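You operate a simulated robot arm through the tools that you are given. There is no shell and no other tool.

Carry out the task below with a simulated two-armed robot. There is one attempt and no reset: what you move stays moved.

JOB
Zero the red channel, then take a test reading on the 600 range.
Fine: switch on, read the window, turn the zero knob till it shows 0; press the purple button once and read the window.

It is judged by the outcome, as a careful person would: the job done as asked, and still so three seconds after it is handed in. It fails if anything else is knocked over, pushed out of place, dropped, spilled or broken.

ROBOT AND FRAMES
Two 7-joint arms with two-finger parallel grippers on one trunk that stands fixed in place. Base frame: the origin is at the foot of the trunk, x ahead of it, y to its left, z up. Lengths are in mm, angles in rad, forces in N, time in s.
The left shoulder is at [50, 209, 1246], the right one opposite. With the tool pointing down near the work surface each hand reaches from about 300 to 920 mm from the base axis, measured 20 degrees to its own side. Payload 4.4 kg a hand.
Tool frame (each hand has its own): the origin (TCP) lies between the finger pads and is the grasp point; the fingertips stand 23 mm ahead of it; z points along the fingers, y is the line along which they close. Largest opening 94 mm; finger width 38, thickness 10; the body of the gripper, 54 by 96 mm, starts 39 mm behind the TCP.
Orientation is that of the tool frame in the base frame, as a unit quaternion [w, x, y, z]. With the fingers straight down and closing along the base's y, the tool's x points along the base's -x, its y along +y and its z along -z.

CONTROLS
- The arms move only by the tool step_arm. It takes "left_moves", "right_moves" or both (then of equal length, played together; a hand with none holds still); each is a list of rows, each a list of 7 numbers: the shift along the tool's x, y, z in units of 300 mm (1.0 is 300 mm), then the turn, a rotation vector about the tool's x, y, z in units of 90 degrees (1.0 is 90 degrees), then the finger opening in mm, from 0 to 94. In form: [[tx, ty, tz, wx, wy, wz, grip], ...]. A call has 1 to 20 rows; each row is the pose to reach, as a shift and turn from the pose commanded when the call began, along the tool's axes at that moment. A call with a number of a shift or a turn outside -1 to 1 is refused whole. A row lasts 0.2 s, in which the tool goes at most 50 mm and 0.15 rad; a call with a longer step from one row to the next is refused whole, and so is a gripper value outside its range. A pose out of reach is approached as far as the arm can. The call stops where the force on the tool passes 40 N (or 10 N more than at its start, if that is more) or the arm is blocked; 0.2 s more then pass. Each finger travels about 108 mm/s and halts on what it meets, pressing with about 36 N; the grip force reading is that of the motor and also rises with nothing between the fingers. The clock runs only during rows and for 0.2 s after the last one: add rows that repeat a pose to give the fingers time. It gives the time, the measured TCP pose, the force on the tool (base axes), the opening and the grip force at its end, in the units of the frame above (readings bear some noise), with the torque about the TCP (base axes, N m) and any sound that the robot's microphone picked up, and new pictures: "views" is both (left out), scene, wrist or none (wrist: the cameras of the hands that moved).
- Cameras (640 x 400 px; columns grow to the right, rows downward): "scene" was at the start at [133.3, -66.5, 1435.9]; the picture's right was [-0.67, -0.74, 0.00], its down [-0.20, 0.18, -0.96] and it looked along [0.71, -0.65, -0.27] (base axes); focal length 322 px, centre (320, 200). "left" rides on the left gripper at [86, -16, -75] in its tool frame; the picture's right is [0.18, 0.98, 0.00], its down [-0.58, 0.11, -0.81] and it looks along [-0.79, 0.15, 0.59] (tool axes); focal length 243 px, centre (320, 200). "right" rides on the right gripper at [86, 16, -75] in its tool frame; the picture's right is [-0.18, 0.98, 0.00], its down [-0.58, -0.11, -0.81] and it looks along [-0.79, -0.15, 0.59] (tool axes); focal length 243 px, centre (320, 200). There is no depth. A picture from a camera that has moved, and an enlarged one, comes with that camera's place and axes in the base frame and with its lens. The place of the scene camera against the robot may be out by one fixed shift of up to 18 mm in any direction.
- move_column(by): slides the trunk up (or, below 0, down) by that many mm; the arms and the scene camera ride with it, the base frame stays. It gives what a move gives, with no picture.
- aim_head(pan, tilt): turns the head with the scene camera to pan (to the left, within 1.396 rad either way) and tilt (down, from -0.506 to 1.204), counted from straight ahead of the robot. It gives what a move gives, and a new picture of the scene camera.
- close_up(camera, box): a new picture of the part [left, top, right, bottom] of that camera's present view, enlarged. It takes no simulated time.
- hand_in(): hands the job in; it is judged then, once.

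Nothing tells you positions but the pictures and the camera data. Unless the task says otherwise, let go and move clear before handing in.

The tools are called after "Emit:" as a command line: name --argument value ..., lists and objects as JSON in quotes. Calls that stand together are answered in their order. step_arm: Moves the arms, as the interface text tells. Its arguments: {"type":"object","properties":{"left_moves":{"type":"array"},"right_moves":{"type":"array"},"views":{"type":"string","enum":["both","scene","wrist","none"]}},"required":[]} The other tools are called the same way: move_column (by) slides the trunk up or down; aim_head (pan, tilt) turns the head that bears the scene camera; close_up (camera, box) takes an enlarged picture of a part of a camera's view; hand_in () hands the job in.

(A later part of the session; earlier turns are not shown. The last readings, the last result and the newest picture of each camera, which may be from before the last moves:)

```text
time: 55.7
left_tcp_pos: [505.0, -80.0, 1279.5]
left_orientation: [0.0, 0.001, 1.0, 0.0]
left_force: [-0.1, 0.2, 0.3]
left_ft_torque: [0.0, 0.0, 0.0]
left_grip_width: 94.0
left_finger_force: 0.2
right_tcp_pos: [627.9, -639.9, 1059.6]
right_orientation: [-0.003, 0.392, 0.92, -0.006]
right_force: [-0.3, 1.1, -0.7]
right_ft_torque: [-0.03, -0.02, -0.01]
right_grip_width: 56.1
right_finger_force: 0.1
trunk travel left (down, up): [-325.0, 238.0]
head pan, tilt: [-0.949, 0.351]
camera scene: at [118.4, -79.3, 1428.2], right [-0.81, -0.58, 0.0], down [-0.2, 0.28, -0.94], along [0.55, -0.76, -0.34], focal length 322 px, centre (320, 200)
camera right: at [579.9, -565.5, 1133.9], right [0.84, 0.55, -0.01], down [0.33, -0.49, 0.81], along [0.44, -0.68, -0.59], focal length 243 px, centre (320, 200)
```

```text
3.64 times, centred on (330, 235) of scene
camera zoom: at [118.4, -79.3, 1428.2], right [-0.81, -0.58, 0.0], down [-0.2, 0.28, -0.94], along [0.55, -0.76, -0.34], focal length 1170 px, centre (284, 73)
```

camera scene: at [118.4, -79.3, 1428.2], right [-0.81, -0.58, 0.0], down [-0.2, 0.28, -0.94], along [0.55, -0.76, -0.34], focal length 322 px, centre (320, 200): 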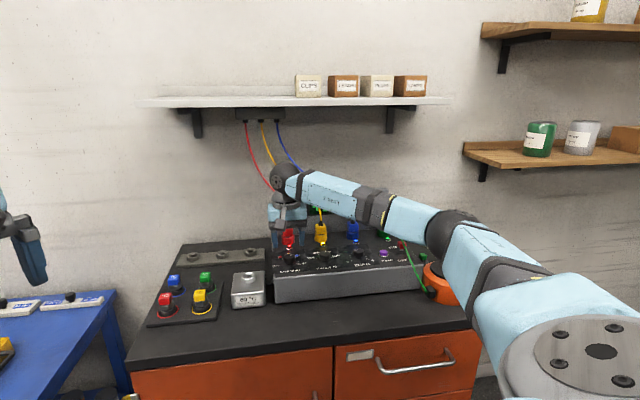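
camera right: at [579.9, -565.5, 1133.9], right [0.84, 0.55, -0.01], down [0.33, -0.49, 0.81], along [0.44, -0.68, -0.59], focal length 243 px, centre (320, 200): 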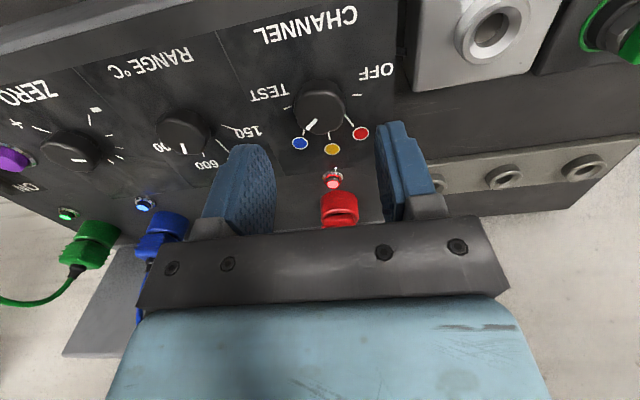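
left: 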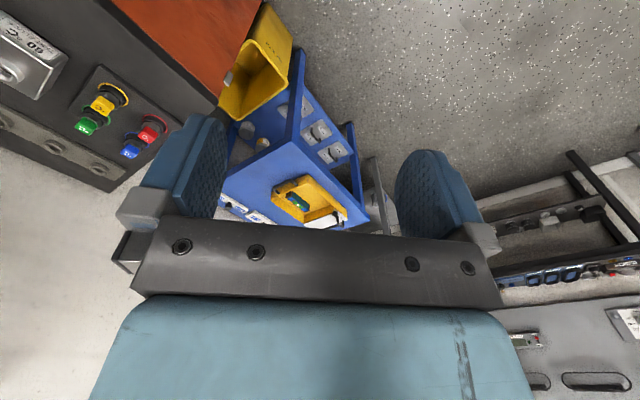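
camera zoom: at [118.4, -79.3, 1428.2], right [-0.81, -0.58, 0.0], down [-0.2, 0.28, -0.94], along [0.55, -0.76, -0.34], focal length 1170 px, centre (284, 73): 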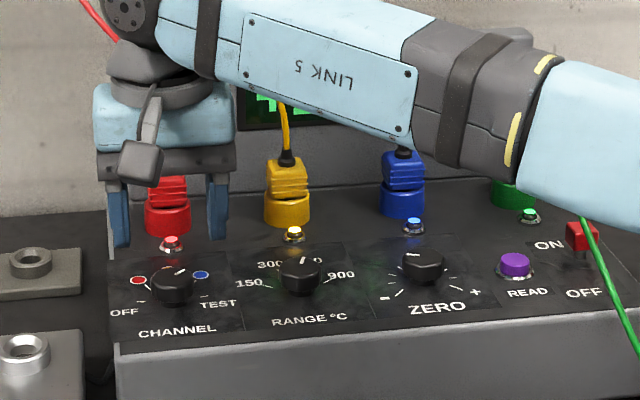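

Pointer is on blue now. Re-gripping and turning the last 45° to TEST.

Emit:
step_arm --right_moves '[[0.004, -0.004, 0.05, 0, 0, 0, 56], [0.004, -0.004, 0.11, 0, 0, 0, 56], [0.004, -0.004, 0.152, 0, 0, 0, 56], [0.004, -0.004, 0.152, 0, 0, 0, 45], [0.004, -0.004, 0.152, 0, 0, 0, 25], [0.004, -0.004, 0.152, 0, 0, 0, 20], [0.004, -0.004, 0.152, 0, 0, 0, 20]]' --views "wrist"

Emit:
close_up --camera "right" --box '[240, 80, 400, 220]'

```text
time: 57.3
left_tcp_pos: [506.1, -79.3, 1278.4]
left_orientation: [-0.001, 0.0, 1.0, 0.0]
left_force: [0.4, 0.7, 0.1]
left_ft_torque: [0.01, 0.01, 0.0]
left_grip_width: 93.8
left_finger_force: 0.0
right_tcp_pos: [625.1, -637.4, 1014.1]
right_orientation: [-0.003, 0.393, 0.92, -0.006]
right_force: [5.2, 11.2, -3.4]
right_ft_torque: [0.09, -0.63, 0.03]
right_grip_width: 31.2
right_finger_force: 44.4
trunk travel left (down, up): [-325.0, 238.0]
head pan, tilt: [-0.949, 0.351]
camera right: at [577.8, -564.0, 1088.2], right [0.84, 0.55, -0.01], down [0.33, -0.49, 0.81], along [0.43, -0.68, -0.59], focal length 243 px, centre (320, 200)
```

right: 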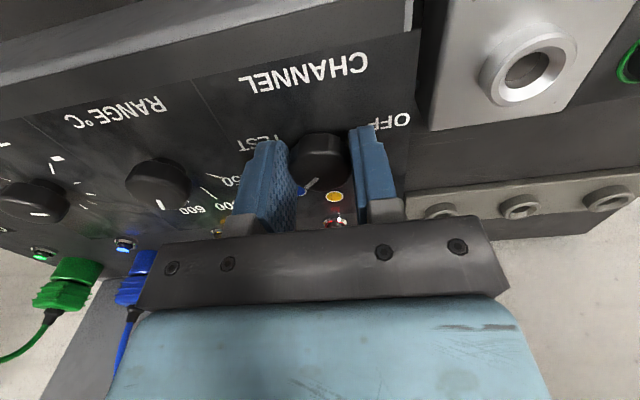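

```text
2.86 times, centred on (320, 150) of right
camera zoom: at [577.8, -564.0, 1088.2], right [0.84, 0.55, -0.01], down [0.33, -0.49, 0.81], along [0.43, -0.68, -0.59], focal length 693 px, centre (320, 343)
```

zoom: 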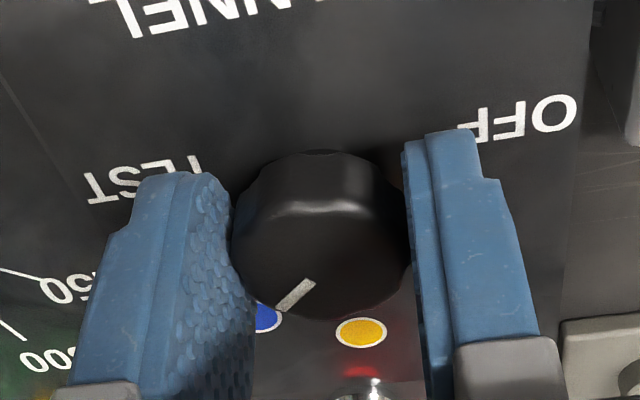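

Emit:
step_arm --right_moves '[[0, 0, 0, 0, 0, 0.085, 20], [0, 0, 0, 0, 0, 0.17, 20], [0, 0, 0, 0, 0, 0.255, 20], [0, 0, 0, 0, 0, 0.34, 20], [0, 0, 0, 0, 0, 0.425, 20], [0, 0, 0, 0, 0, 0.5, 20], [0, 0, 0, 0, 0, 0.5, 20]]' --views "wrist"

Emit:
close_up --camera "right" --box '[240, 80, 400, 220]'

Emit:
close_up --camera "scene" --box '[250, 180, 410, 290]'

```text
time: 58.9
left_tcp_pos: [506.6, -80.9, 1277.7]
left_orientation: [-0.001, 0.0, 1.0, 0.001]
left_force: [0.1, 0.4, 0.3]
left_ft_torque: [0.0, 0.01, 0.0]
left_grip_width: 93.8
left_finger_force: 0.0
right_tcp_pos: [625.9, -639.1, 1014.2]
right_orientation: [0.0, 0.716, 0.698, -0.008]
right_force: [17.9, 1.7, -0.9]
right_ft_torque: [-0.26, -0.34, 0.39]
right_grip_width: 31.6
right_finger_force: 45.2
trunk travel left (down, up): [-325.0, 238.0]
head pan, tilt: [-0.949, 0.351]
camera right: at [645.6, -553.2, 1087.4], right [0.98, -0.21, -0.01], down [-0.12, -0.57, 0.81], along [-0.17, -0.79, -0.58], focal length 243 px, centre (320, 200)
```

right: 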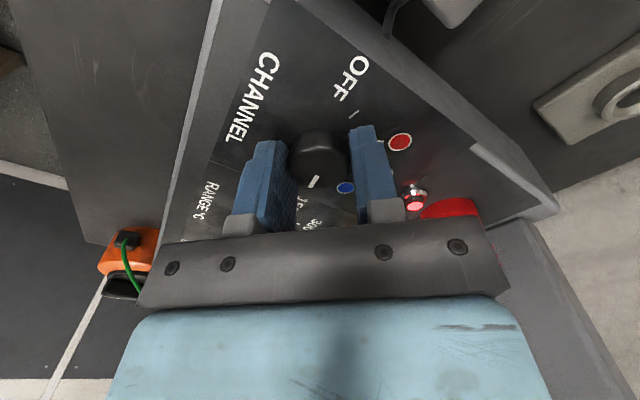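

```text
2.86 times, centred on (320, 150) of right
camera zoom: at [645.6, -553.2, 1087.4], right [0.98, -0.21, -0.01], down [-0.12, -0.57, 0.81], along [-0.17, -0.79, -0.58], focal length 693 px, centre (320, 343)
```

zoom: 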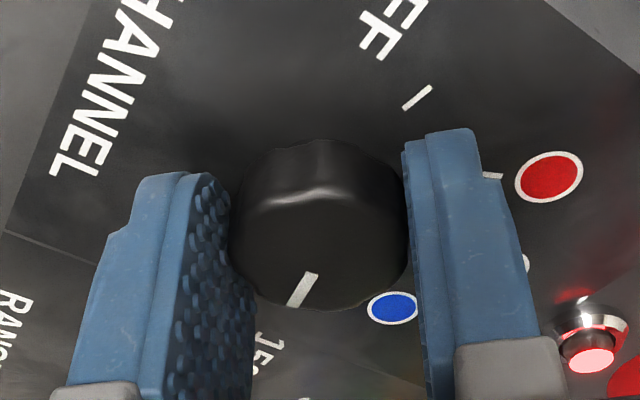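

```text
3.64 times, centred on (330, 235) of scene
camera zoom: at [120.9, -79.2, 1428.1], right [-0.81, -0.58, 0.0], down [-0.2, 0.28, -0.94], along [0.55, -0.76, -0.34], focal length 1170 px, centre (284, 73)
```

zoom: 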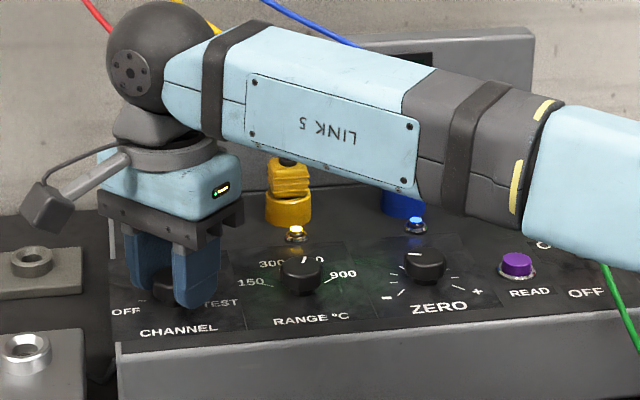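

There was some torque and the pointer shifted relative to the fingers, so the knob may have met its end stop or a detent. Releasing and lifting to check.

Emit:
step_arm --right_moves '[[0, 0, 0, 0, 0, 0, 34], [0, 0, 0, 0, 0, 0, 56], [0, 0, 0, 0, 0, 0, 56], [0, 0, -0.08, 0, 0, 0, 56], [0, 0, -0.155, 0, 0, 0, 56], [0, 0, -0.155, 0, 0, 0, 56]]' --views "both"

Emit:
close_up --camera "right" --box '[220, 20, 440, 180]'

Emit:
close_up --camera "scene" --box '[250, 180, 410, 290]'

```text
time: 60.3
left_tcp_pos: [505.7, -81.8, 1278.4]
left_orientation: [0.001, -0.001, 1.0, 0.0]
left_force: [0.4, -0.7, 0.5]
left_ft_torque: [0.03, 0.0, -0.01]
left_grip_width: 93.9
left_finger_force: 0.1
right_tcp_pos: [626.6, -639.9, 1061.6]
right_orientation: [-0.001, 0.715, 0.699, -0.006]
right_force: [-0.4, 0.0, -0.7]
right_ft_torque: [0.0, -0.02, 0.02]
right_grip_width: 55.8
right_finger_force: 0.1
trunk travel left (down, up): [-325.0, 238.0]
head pan, tilt: [-0.949, 0.351]
camera scene: at [118.6, -79.5, 1428.2], right [-0.81, -0.58, 0.0], down [-0.2, 0.28, -0.94], along [0.55, -0.76, -0.34], focal length 322 px, centre (320, 200)
camera right: at [645.1, -552.5, 1134.7], right [0.98, -0.21, -0.01], down [-0.11, -0.57, 0.81], along [-0.17, -0.79, -0.58], focal length 243 px, centre (320, 200)
```

scene: 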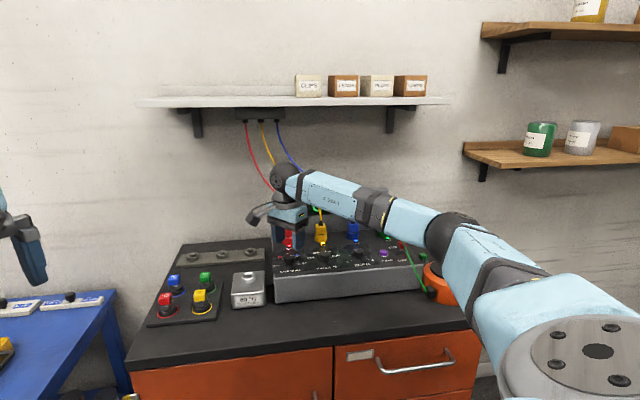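
right: 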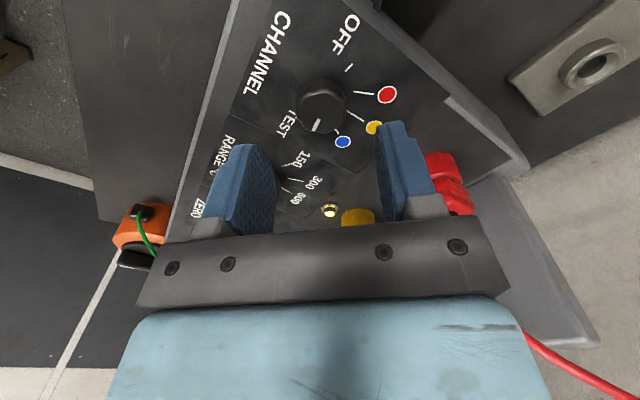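

```text
2.50 times, centred on (330, 100) of right
camera zoom: at [645.1, -552.5, 1134.7], right [0.98, -0.21, -0.01], down [-0.11, -0.57, 0.81], along [-0.17, -0.79, -0.58], focal length 606 px, centre (295, 450)
```

zoom: 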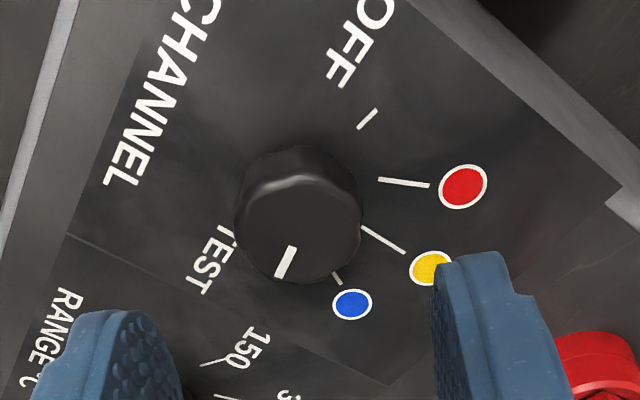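

```text
3.64 times, centred on (330, 235) of scene
camera zoom: at [118.6, -79.5, 1428.2], right [-0.81, -0.58, 0.0], down [-0.2, 0.28, -0.94], along [0.55, -0.76, -0.34], focal length 1170 px, centre (284, 73)
```

zoom: 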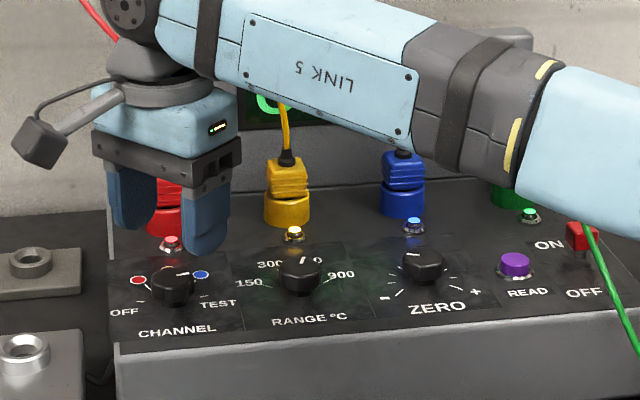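

Emit:
close_up --camera "right" --box '[280, 60, 380, 150]'

Emit:
close_up --camera "scene" --box '[265, 235, 325, 275]'

```text
4.44 times, centred on (330, 105) of right
camera zoom: at [645.1, -552.5, 1134.7], right [0.98, -0.21, -0.01], down [-0.11, -0.57, 0.81], along [-0.17, -0.79, -0.58], focal length 1078 px, centre (276, 622)
```

zoom: 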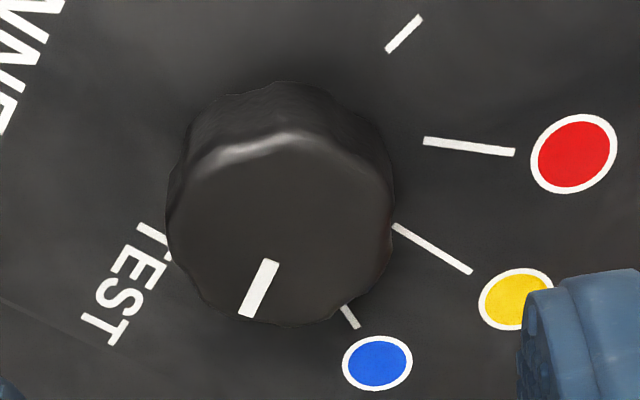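

```text
10.00 times, centred on (295, 255) of scene
camera zoom: at [118.6, -79.5, 1428.2], right [-0.81, -0.58, 0.0], down [-0.2, 0.28, -0.94], along [0.55, -0.76, -0.34], focal length 3218 px, centre (570, -350)
```

zoom: 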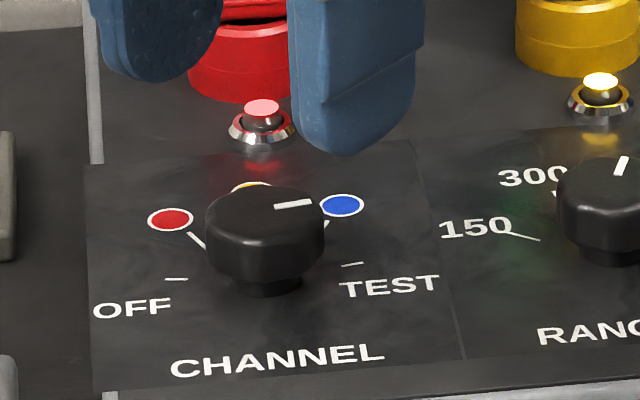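

From the scene view the CHANNEL pointer lies nearly along the OFF–TEST line, but I want to be sure. I'll lift away toward the READ side so both the knob and the window are in plain view.

Emit:
step_arm --right_moves '[[0, 0, -0.15, 0, 0, 0, 40], [-0.09, -0.115, -0.195, 0, 0, -0.08, 20], [-0.185, -0.234, -0.195, 0, 0, -0.16, 0], [-0.278, -0.351, -0.195, 0, 0, -0.24, 0], [-0.371, -0.468, -0.195, 0, 0, -0.32, 0], [-0.464, -0.585, -0.195, 0, 0, -0.4, 0], [-0.557, -0.703, -0.195, 0, 0, -0.486, 0], [-0.557, -0.703, -0.195, 0, 0, -0.486, 0]]' --views "both"

Emit:
close_up --camera "scene" --box '[250, 180, 410, 290]'

Emit:
close_up --camera "scene" --box '[265, 235, 325, 275]'

Emit:
close_up --camera "right" --box '[340, 40, 600, 200]'

```text
time: 62.1
left_tcp_pos: [506.3, -80.4, 1277.1]
left_orientation: [-0.001, 0.001, 1.0, 0.0]
left_force: [1.2, -0.1, -0.1]
left_ft_torque: [0.01, 0.01, 0.03]
left_grip_width: 94.1
left_finger_force: 0.0
right_tcp_pos: [410.6, -801.6, 1122.2]
right_orientation: [-0.004, 0.403, 0.915, -0.005]
right_force: [1.0, -0.3, -0.7]
right_ft_torque: [-0.04, 0.01, -0.03]
right_grip_width: 0.0
right_finger_force: 36.5
trunk travel left (down, up): [-325.0, 238.0]
head pan, tilt: [-0.949, 0.351]
camera scene: at [119.5, -79.7, 1428.1], right [-0.81, -0.58, 0.0], down [-0.2, 0.28, -0.94], along [0.55, -0.76, -0.34], focal length 322 px, centre (320, 200)
camera right: at [365.2, -725.8, 1196.7], right [0.85, 0.53, -0.01], down [0.32, -0.5, 0.81], along [0.42, -0.69, -0.59], focal length 243 px, centre (320, 200)
```

scene: 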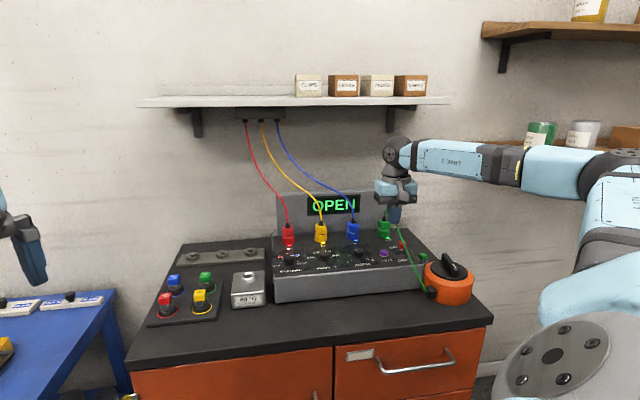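
right: 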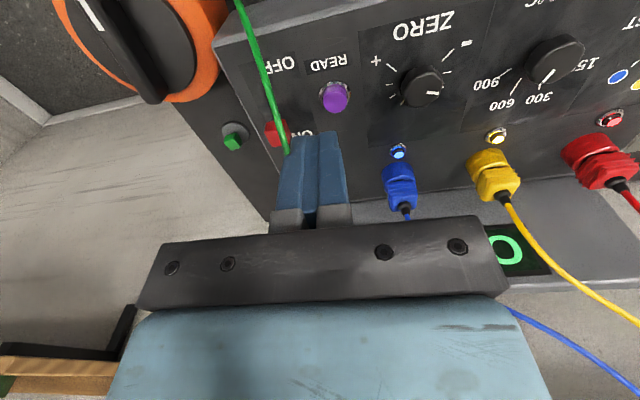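

```text
3.64 times, centred on (330, 235) of scene
camera zoom: at [119.5, -79.7, 1428.1], right [-0.81, -0.58, 0.0], down [-0.2, 0.28, -0.94], along [0.55, -0.76, -0.34], focal length 1170 px, centre (284, 73)
```

zoom: 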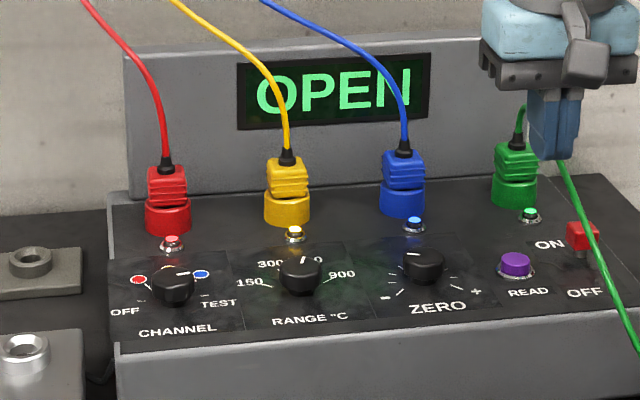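

```text
10.00 times, centred on (295, 255) of scene
camera zoom: at [119.5, -79.7, 1428.1], right [-0.81, -0.58, 0.0], down [-0.2, 0.28, -0.94], along [0.55, -0.76, -0.34], focal length 3218 px, centre (570, -350)
```

zoom: 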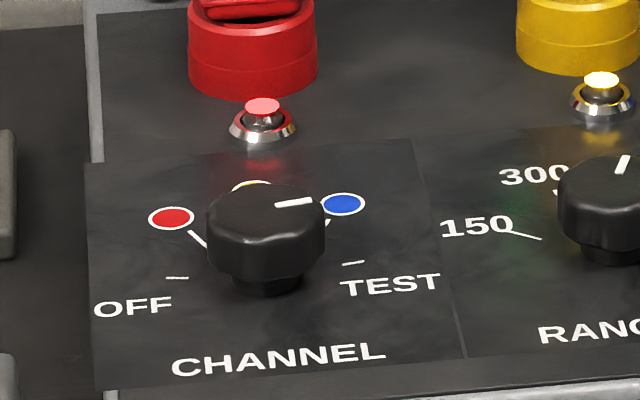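

```text
2.46 times, centred on (470, 120) of right
camera zoom: at [365.2, -725.8, 1196.7], right [0.85, 0.53, -0.01], down [0.32, -0.5, 0.81], along [0.42, -0.69, -0.59], focal length 597 px, centre (-49, 397)
```

zoom: 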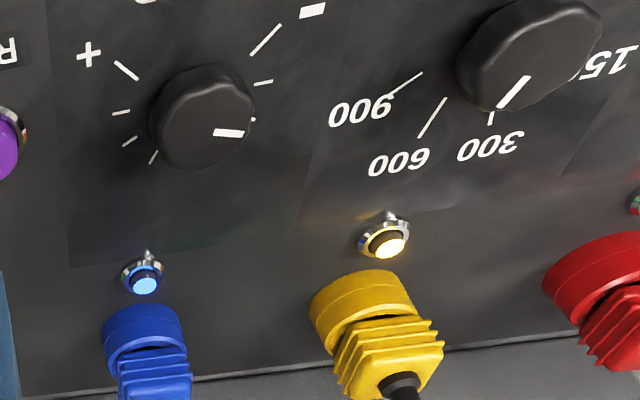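

The window now shows "OPEN", and the pointer looks slightly short of the TEST mark, so the selector may not be fully on its contact. Before re-turning, I'll look closer at the knob and the orange unit on the green lead.

Emit:
close_up --camera "right" --box '[40, 0, 300, 160]'

Emit:
close_up --camera "scene" --box '[400, 225, 500, 315]'

Emit:
close_up --camera "scene" --box '[275, 240, 310, 270]'

Emit:
close_up --camera "right" --box '[500, 20, 640, 120]'

```text
2.46 times, centred on (170, 80) of right
camera zoom: at [365.2, -725.8, 1196.7], right [0.85, 0.53, -0.01], down [0.32, -0.5, 0.81], along [0.42, -0.69, -0.59], focal length 597 px, centre (689, 495)
```

zoom: 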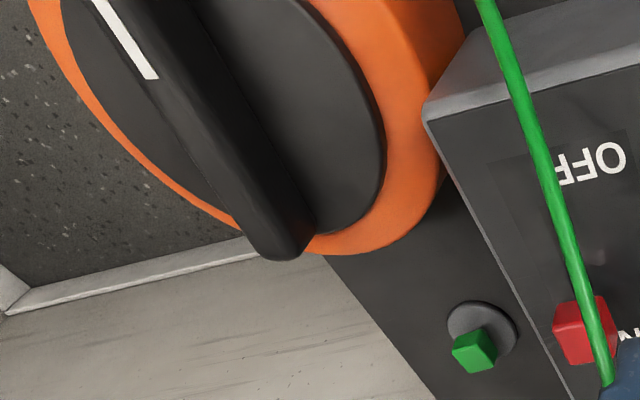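

```text
4.44 times, centred on (450, 270) of scene
camera zoom: at [119.5, -79.7, 1428.1], right [-0.81, -0.58, 0.0], down [-0.2, 0.28, -0.94], along [0.55, -0.76, -0.34], focal length 1430 px, centre (-258, -111)
```

zoom: 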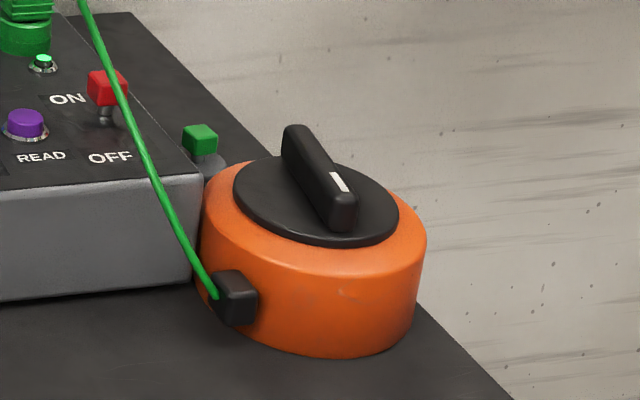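

```text
13.33 times, centred on (292, 255) of scene
camera zoom: at [119.5, -79.7, 1428.1], right [-0.81, -0.58, 0.0], down [-0.2, 0.28, -0.94], along [0.55, -0.76, -0.34], focal length 4291 px, centre (687, -533)
```

zoom: 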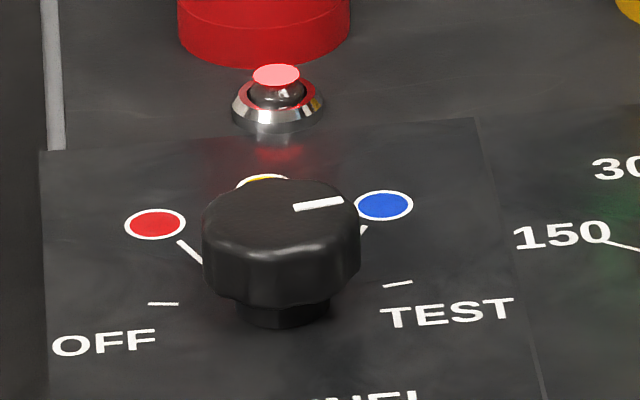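

```text
4.00 times, centred on (570, 70) of right
camera zoom: at [365.2, -725.8, 1196.7], right [0.85, 0.53, -0.01], down [0.32, -0.5, 0.81], along [0.42, -0.69, -0.59], focal length 970 px, centre (-680, 720)
```

zoom: 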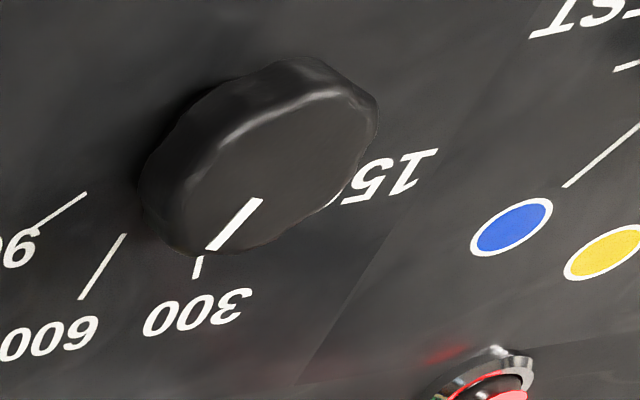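

The panel checks out: RANGE is right on 600, but the CHANNEL pointer is roughly 6–12° short of the TEST mark, so I'll go back, re-grip it and finish that turn.

Emit:
step_arm --right_moves '[[-0.012, 0.13, 0.0, 0, 0, 0.03, 20], [-0.025, 0.26, 0.0, 0, 0, 0.06, 40], [-0.038, 0.39, 0.0, 0, 0, 0.09, 56], [-0.05, 0.52, 0.0, 0, 0, 0.12, 56], [-0.063, 0.65, 0.0, 0, 0, 0.15, 56], [-0.076, 0.78, 0.03, 0, 0, 0.18, 56], [-0.087, 0.893, 0.1, 0, 0, 0.193, 56], [-0.087, 0.893, 0.203, 0, 0, 0.193, 56], [-0.087, 0.893, 0.203, 0, 0, 0.193, 56]]' --views "wrist"

Emit:
close_up --camera "right" --box '[240, 30, 400, 150]'

```text
time: 64.1
left_tcp_pos: [505.2, -80.1, 1279.7]
left_orientation: [0.0, 0.0, 1.0, 0.001]
left_force: [0.7, 0.5, 1.1]
left_ft_torque: [0.03, -0.01, 0.02]
left_grip_width: 93.9
left_finger_force: 0.0
right_tcp_pos: [624.5, -639.0, 1058.5]
right_orientation: [-0.002, 0.537, 0.843, -0.008]
right_force: [0.5, -0.5, -0.1]
right_ft_torque: [0.02, -0.01, 0.0]
right_grip_width: 56.1
right_finger_force: 0.1
trunk travel left (down, up): [-325.0, 238.0]
head pan, tilt: [-0.949, 0.351]
camera right: at [604.9, -553.6, 1132.7], right [0.97, 0.25, -0.01], down [0.16, -0.57, 0.81], along [0.19, -0.79, -0.59], focal length 243 px, centre (320, 200)
```

right: 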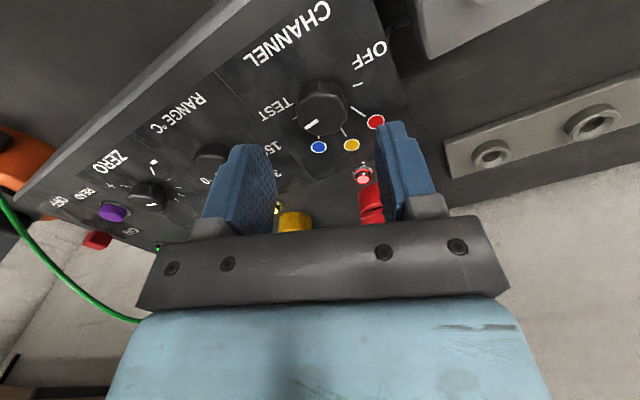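

```text
3.33 times, centred on (320, 90) of right
camera zoom: at [604.9, -553.6, 1132.7], right [0.97, 0.25, -0.01], down [0.16, -0.57, 0.81], along [0.19, -0.79, -0.59], focal length 809 px, centre (320, 567)
```

zoom: 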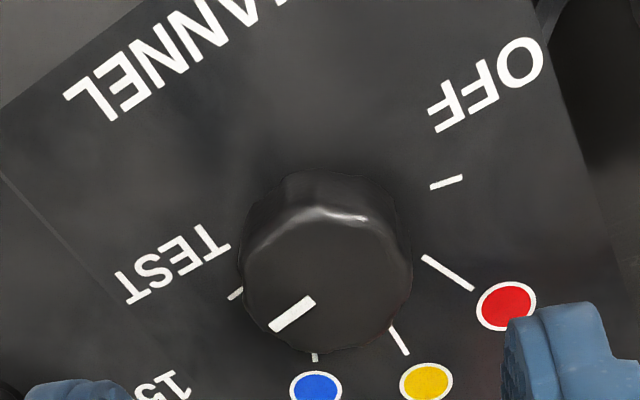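

In this view the pointer lies within a few degrees of the TEST tick. I'll grip once more and turn slightly further to see whether it is already at its stop.

Emit:
step_arm --right_moves '[[-0.0054, 0.0037, 0.05, 0, 0, 0, 56], [-0.0054, 0.0037, 0.11, 0, 0, 0, 56], [-0.0054, 0.0037, 0.15, 0, 0, 0, 56], [-0.0054, 0.0037, 0.15, 0, 0, 0, 45], [-0.0054, 0.0037, 0.15, 0, 0, 0, 25], [-0.0054, 0.0037, 0.15, 0, 0, 0, 20], [-0.0054, 0.0037, 0.15, 0, 0, 0, 20]]' --views "wrist"

Emit:
close_up --camera "right" --box '[240, 80, 400, 220]'

```text
time: 65.7
left_tcp_pos: [505.3, -80.4, 1278.2]
left_orientation: [0.001, 0.0, 1.0, 0.0]
left_force: [0.5, 0.7, -0.9]
left_ft_torque: [0.0, 0.01, 0.01]
left_grip_width: 93.9
left_finger_force: 0.0
right_tcp_pos: [626.6, -642.4, 1012.3]
right_orientation: [-0.002, 0.536, 0.844, -0.006]
right_force: [5.3, 1.3, -0.2]
right_ft_torque: [0.04, -0.18, -0.02]
right_grip_width: 31.3
right_finger_force: 44.7
trunk travel left (down, up): [-325.0, 238.0]
head pan, tilt: [-0.949, 0.351]
camera right: at [606.3, -556.1, 1086.8], right [0.97, 0.25, -0.01], down [0.16, -0.57, 0.81], along [0.2, -0.79, -0.59], focal length 243 px, centre (320, 200)
```

right: 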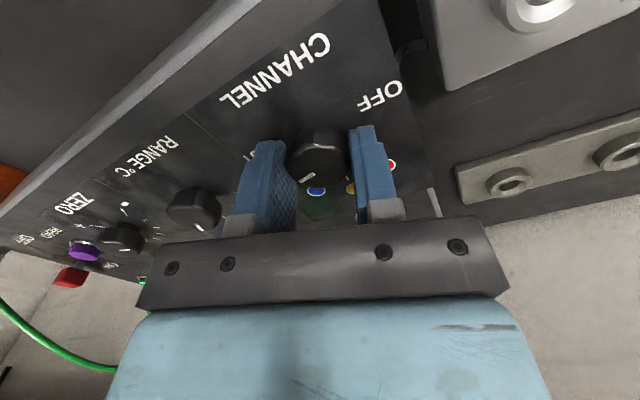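

```text
2.86 times, centred on (320, 150) of right
camera zoom: at [606.3, -556.1, 1086.8], right [0.97, 0.25, -0.01], down [0.16, -0.57, 0.81], along [0.2, -0.79, -0.59], focal length 693 px, centre (320, 343)
```

zoom: 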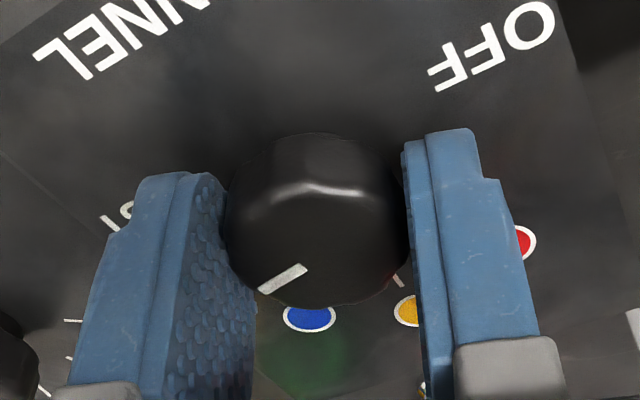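

Emit:
step_arm --right_moves '[[0.006, 0, 0, 0, 0, 0.03, 20], [0.006, 0, 0, 0, 0, 0.07, 20], [0.006, 0, 0, 0, 0, 0.1, 20], [0.006, 0, 0, 0, 0, 0.1, 20]]' --views "wrist"

Emit:
close_up --camera "right" --box '[240, 80, 400, 220]'

Emit:
close_up --camera "scene" --box '[250, 180, 410, 290]'

```text
time: 66.7
left_tcp_pos: [503.6, -80.9, 1278.6]
left_orientation: [0.0, -0.001, 1.0, -0.001]
left_force: [0.3, 0.1, 0.1]
left_ft_torque: [0.01, 0.0, 0.03]
left_grip_width: 94.1
left_finger_force: 0.0
right_tcp_pos: [626.0, -640.5, 1012.4]
right_orientation: [-0.002, 0.602, 0.798, -0.008]
right_force: [-1.4, -1.7, -2.3]
right_ft_torque: [-0.42, 0.09, 0.49]
right_grip_width: 31.6
right_finger_force: 44.5
trunk travel left (down, up): [-325.0, 238.0]
head pan, tilt: [-0.949, 0.351]
camera right: at [619.1, -551.7, 1086.6], right [1.0, 0.09, -0.01], down [0.07, -0.58, 0.81], along [0.07, -0.81, -0.59], focal length 243 px, centre (320, 200)
```

right: 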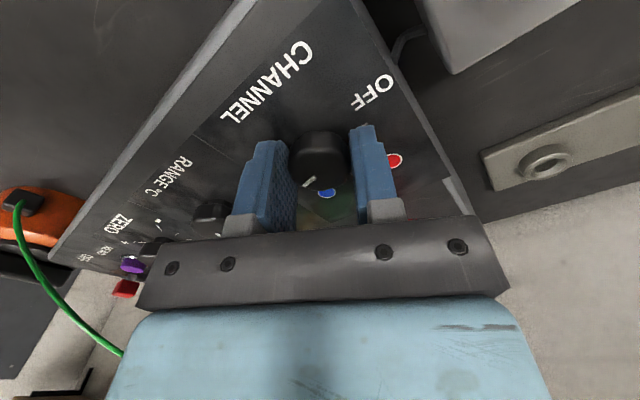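

```text
2.86 times, centred on (320, 150) of right
camera zoom: at [619.1, -551.7, 1086.6], right [1.0, 0.09, -0.01], down [0.07, -0.58, 0.81], along [0.07, -0.81, -0.59], focal length 693 px, centre (320, 343)
```

zoom: 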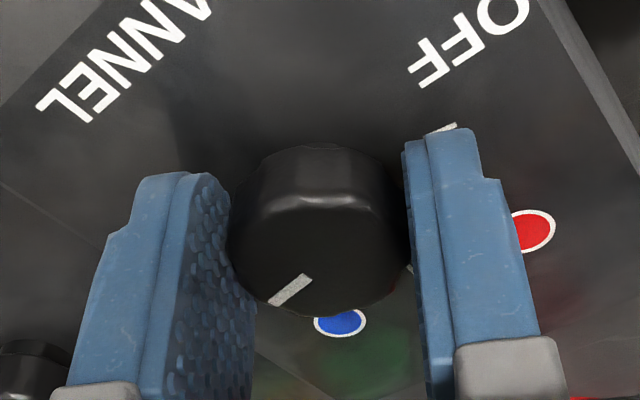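

```text
3.64 times, centred on (330, 235) of scene
camera zoom: at [118.5, -79.6, 1428.1], right [-0.81, -0.58, 0.0], down [-0.2, 0.28, -0.94], along [0.55, -0.76, -0.34], focal length 1170 px, centre (284, 73)
```

zoom: 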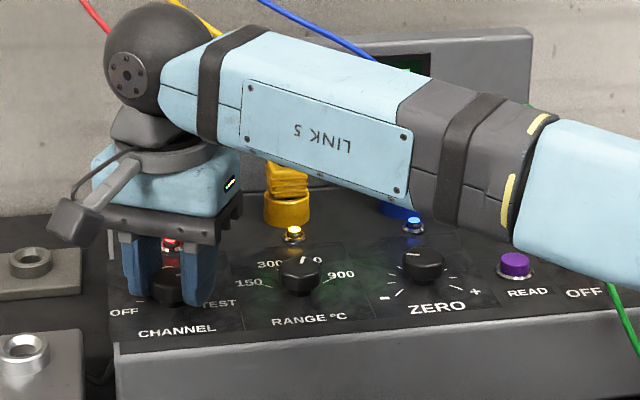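

The knob is against its end stop, so CHANNEL is truly on TEST and "OPEN" is what that input shows. I'll release, lift away, and look carefully at what the TEST input is wired to before pressing READ.

Emit:
step_arm --right_moves '[[0, 0, 0, 0, 0, -0.02, 20], [0, 0, 0, 0, 0, -0.02, 34], [0, 0, 0, 0, 0, -0.02, 56], [0, 0, 0, 0, 0, -0.02, 56], [0, 0, -0.08, 0, 0, -0.02, 56], [0, 0, -0.2, 0, 0, -0.02, 56], [0.1, 0, -0.33, 0, 0, -0.05, 56], [0.2, 0.1, -0.42, 0, 0, -0.1, 56], [0.25, 0.15, -0.45, 0, 0, -0.15, 56], [0.25, 0.15, -0.45, 0, 0, -0.2, 56], [0.25, 0.15, -0.45, 0, 0, -0.2, 56]]' --views "both"

Emit:
close_up --camera "right" --box '[280, 0, 640, 200]'

Emit:
close_up --camera "scene" --box '[220, 235, 300, 315]'

```text
refused: row 8 steps farther than a row can; nothing moved
```

```text
1.78 times, centred on (460, 100) of right
camera zoom: at [619.1, -551.7, 1086.6], right [1.0, 0.09, -0.01], down [0.07, -0.58, 0.81], along [0.07, -0.81, -0.59], focal length 431 px, centre (71, 378)
```

zoom: 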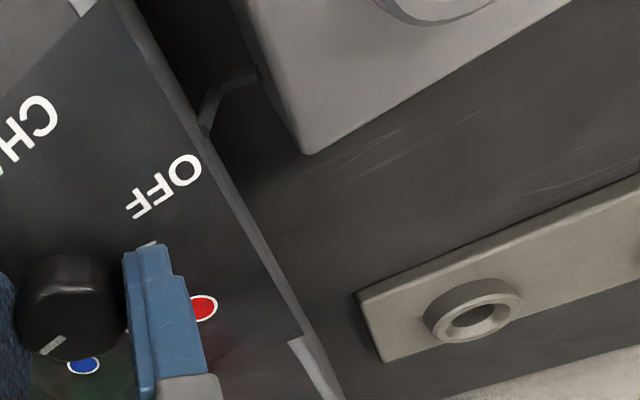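

```text
5.00 times, centred on (260, 275) of scene
camera zoom: at [118.5, -79.6, 1428.1], right [-0.81, -0.58, 0.0], down [-0.2, 0.28, -0.94], along [0.55, -0.76, -0.34], focal length 1609 px, centre (620, -175)
```

zoom: 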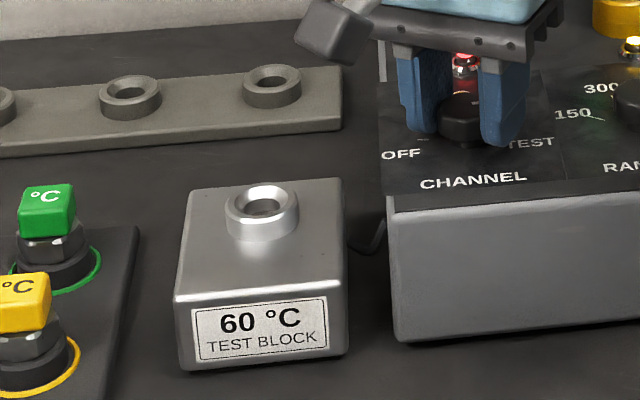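

The test block (60 °C) is wired to the instrument, which likely explains "OPEN" on TEST. First I'll release the knob and lift clear in smaller steps, then look around for more information.

Emit:
step_arm --right_moves '[[0, 0, 0, 0, 0, -0.02, 20], [0, 0, 0, 0, 0, -0.02, 34], [0, 0, 0, 0, 0, -0.02, 56], [0, 0, 0, 0, 0, -0.02, 56], [0, 0, -0.08, 0, 0, -0.02, 56], [0, 0, -0.2, 0, 0, -0.02, 56], [0.05, 0, -0.32, 0, 0, -0.02, 56], [0.15, 0.02, -0.4, 0, 0, -0.06, 56], [0.25, 0.05, -0.45, 0, 0, -0.1, 56], [0.35, 0.1, -0.5, 0, 0, -0.15, 56], [0.4, 0.2, -0.5, 0, 0, -0.2, 56], [0.4, 0.3, -0.5, 0, 0, -0.25, 56], [0.4, 0.3, -0.5, 0, 0, -0.25, 56]]' --views "both"

Emit:
close_up --camera "scene" --box '[250, 180, 410, 290]'

```text
time: 69.5
left_tcp_pos: [503.5, -81.8, 1278.6]
left_orientation: [0.0, 0.0, 1.0, 0.0]
left_force: [0.4, 0.8, -0.2]
left_ft_torque: [0.0, -0.02, 0.04]
left_grip_width: 93.8
left_finger_force: 0.1
right_tcp_pos: [681.6, -498.0, 1161.5]
right_orientation: [-0.003, 0.434, 0.901, -0.007]
right_force: [0.8, -0.4, -0.9]
right_ft_torque: [0.01, 0.02, 0.0]
right_grip_width: 56.2
right_finger_force: 0.1
trunk travel left (down, up): [-325.0, 238.0]
head pan, tilt: [-0.949, 0.351]
camera scene: at [117.8, -79.6, 1428.3], right [-0.81, -0.58, 0.0], down [-0.2, 0.28, -0.94], along [0.55, -0.76, -0.34], focal length 322 px, centre (320, 200)
camera right: at [642.3, -419.7, 1235.9], right [0.88, 0.47, -0.01], down [0.29, -0.52, 0.81], along [0.37, -0.72, -0.59], focal length 243 px, centre (320, 200)
```

scene: 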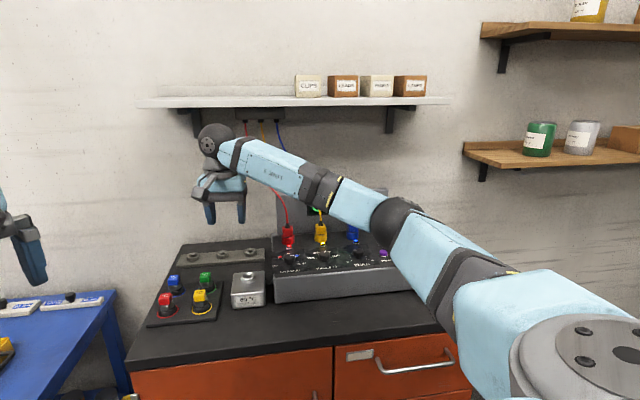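
right: 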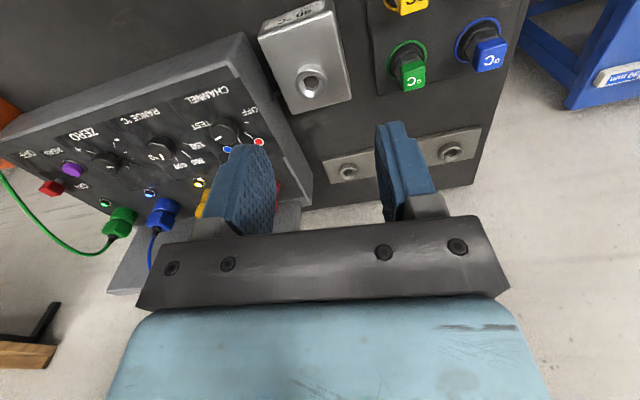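

```text
3.64 times, centred on (330, 235) of scene
camera zoom: at [117.8, -79.6, 1428.3], right [-0.81, -0.58, 0.0], down [-0.2, 0.28, -0.94], along [0.55, -0.76, -0.34], focal length 1170 px, centre (284, 73)
```

zoom: 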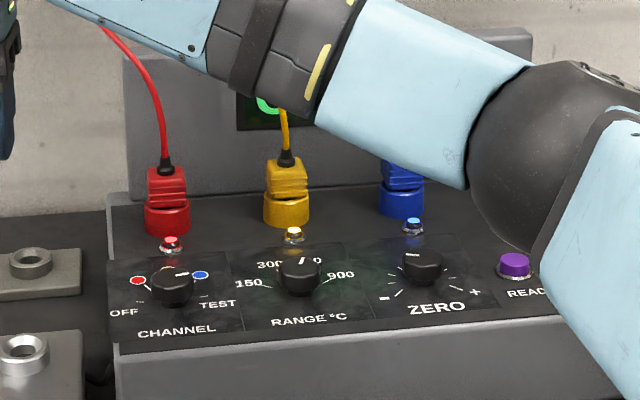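

Emit:
close_up --camera "right" --box '[240, 0, 520, 175]'

Emit:
aim_head --pan -0.5 --tilt 0.3

```text
2.29 times, centred on (380, 88) of right
camera zoom: at [642.3, -419.7, 1235.9], right [0.88, 0.47, -0.01], down [0.29, -0.52, 0.81], along [0.37, -0.72, -0.59], focal length 555 px, centre (183, 457)
```

zoom: 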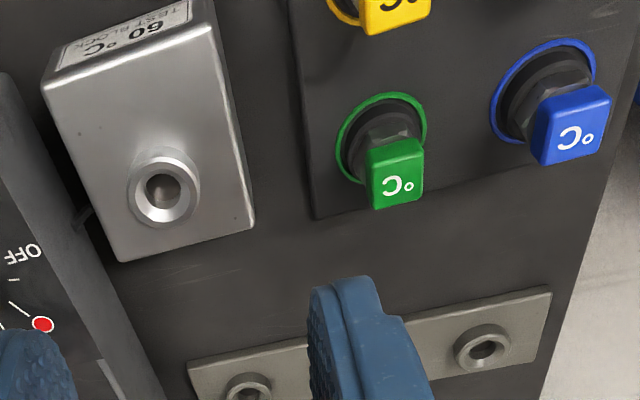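

```text
time: 70.4
left_tcp_pos: [505.4, -80.2, 1279.4]
left_orientation: [0.001, -0.001, 1.0, 0.0]
left_force: [0.9, 1.2, 0.8]
left_ft_torque: [0.02, 0.01, 0.04]
left_grip_width: 93.8
left_finger_force: 0.1
right_tcp_pos: [683.2, -497.2, 1161.2]
right_orientation: [-0.003, 0.433, 0.901, -0.006]
right_force: [-0.3, -0.2, 0.6]
right_ft_torque: [0.02, 0.01, -0.04]
right_grip_width: 56.2
right_finger_force: 0.0
trunk travel left (down, up): [-325.0, 238.0]
head pan, tilt: [-0.499, 0.3]
camera scene: at [146.0, -48.4, 1433.0], right [-0.48, -0.88, 0.0], down [-0.26, 0.14, -0.96], along [0.84, -0.46, -0.3], focal length 322 px, centre (320, 200)
```

scene: 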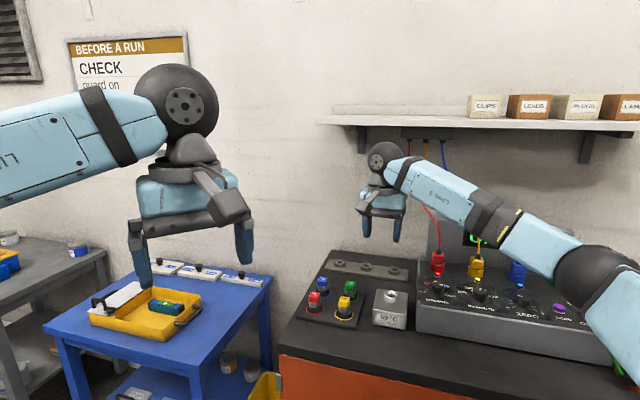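

There's a sign "BEFORE A RUN – CHECK …" partly hidden by the left arm. I'll zoom on it.

Emit:
close_up --camera "scene" --box '[50, 20, 210, 120]'

Emit:
close_up --camera "scene" --box '[290, 240, 420, 340]'

Emit:
close_up --camera "scene" --box '[140, 250, 280, 320]'

```text
4.00 times, centred on (130, 70) of scene
camera zoom: at [146.0, -48.4, 1433.0], right [-0.48, -0.88, 0.0], down [-0.26, 0.14, -0.96], along [0.84, -0.46, -0.3], focal length 1287 px, centre (1080, 720)
```

zoom: 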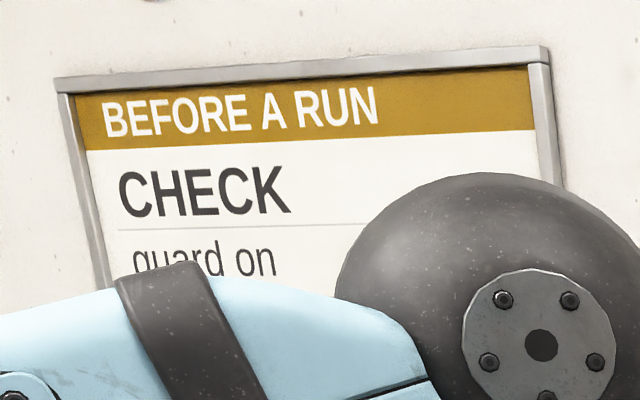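

```text
4.00 times, centred on (355, 290) of scene
camera zoom: at [146.0, -48.4, 1433.0], right [-0.48, -0.88, 0.0], down [-0.26, 0.14, -0.96], along [0.84, -0.46, -0.3], focal length 1287 px, centre (180, -160)
```

zoom: 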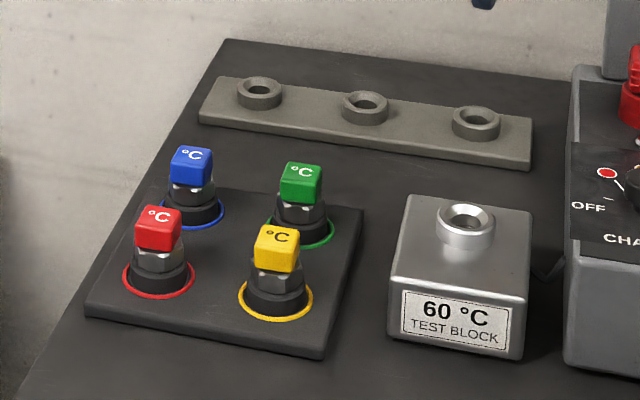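

```text
4.57 times, centred on (210, 285) of scene
camera zoom: at [146.0, -48.4, 1433.0], right [-0.48, -0.88, 0.0], down [-0.26, 0.14, -0.96], along [0.84, -0.46, -0.3], focal length 1471 px, centre (823, -189)
```

zoom: 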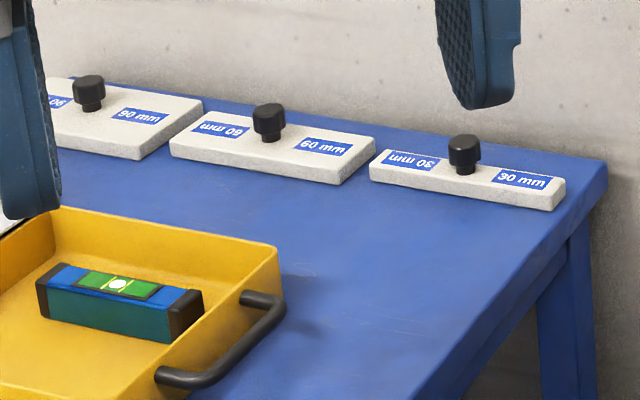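

The wall sign is partly hidden by the left arm; since the instructions leave some doubt about "test reading", I'll move the left hand aside (free space) to read it fully.

Emit:
step_arm --left_moves '[[0, 0.13, 0, 0, 0, 0, 94], [0, 0.27, 0, 0, 0, 0, 94], [0, 0.4, 0, 0, 0, 0, 94], [0, 0.54, 0, 0, 0, 0, 94], [0, 0.67, 0, 0, 0, 0, 94], [0, 0.8, 0, 0, 0, 0, 94], [0, 0.8, 0, 0, 0, 0, 94]]' --views "scene"

Emit:
close_up --camera "scene" --box '[40, 20, 240, 145]'

```text
time: 72.0
left_tcp_pos: [506.0, 156.4, 1276.0]
left_orientation: [0.0, 0.0, 1.0, 0.001]
left_force: [-0.5, -0.1, -0.9]
left_ft_torque: [0.03, 0.04, 0.02]
left_grip_width: 93.7
left_finger_force: 0.1
right_tcp_pos: [682.1, -499.6, 1161.5]
right_orientation: [-0.002, 0.434, 0.901, -0.006]
right_force: [0.3, -0.3, -0.4]
right_ft_torque: [0.03, 0.0, 0.02]
right_grip_width: 56.0
right_finger_force: 0.1
trunk travel left (down, up): [-325.0, 238.0]
head pan, tilt: [-0.499, 0.3]
camera scene: at [146.5, -49.6, 1432.8], right [-0.48, -0.88, 0.0], down [-0.26, 0.14, -0.95], along [0.84, -0.46, -0.3], focal length 322 px, centre (320, 200)
```

scene: 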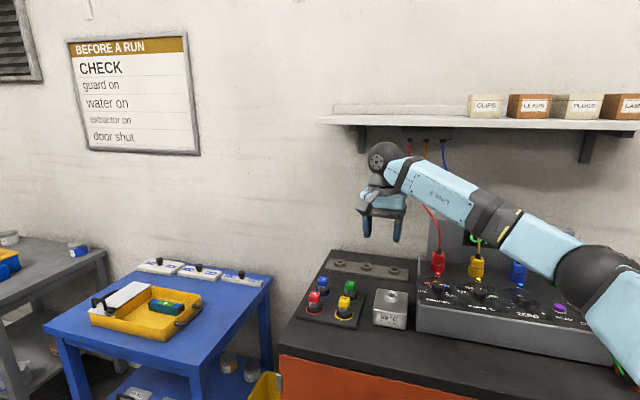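

```text
3.20 times, centred on (140, 82) of scene
camera zoom: at [146.5, -49.6, 1432.8], right [-0.48, -0.88, 0.0], down [-0.26, 0.14, -0.95], along [0.84, -0.46, -0.3], focal length 1030 px, centre (896, 576)
```

zoom: 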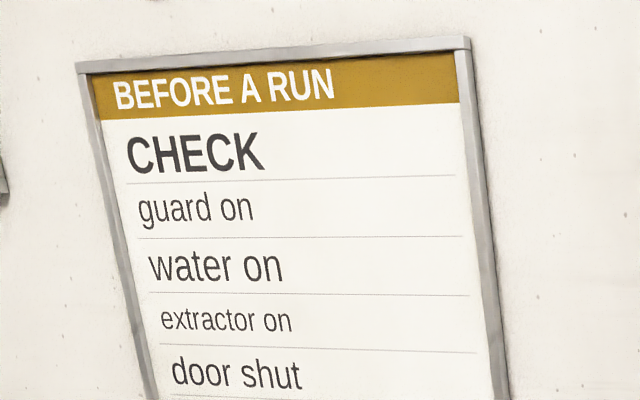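

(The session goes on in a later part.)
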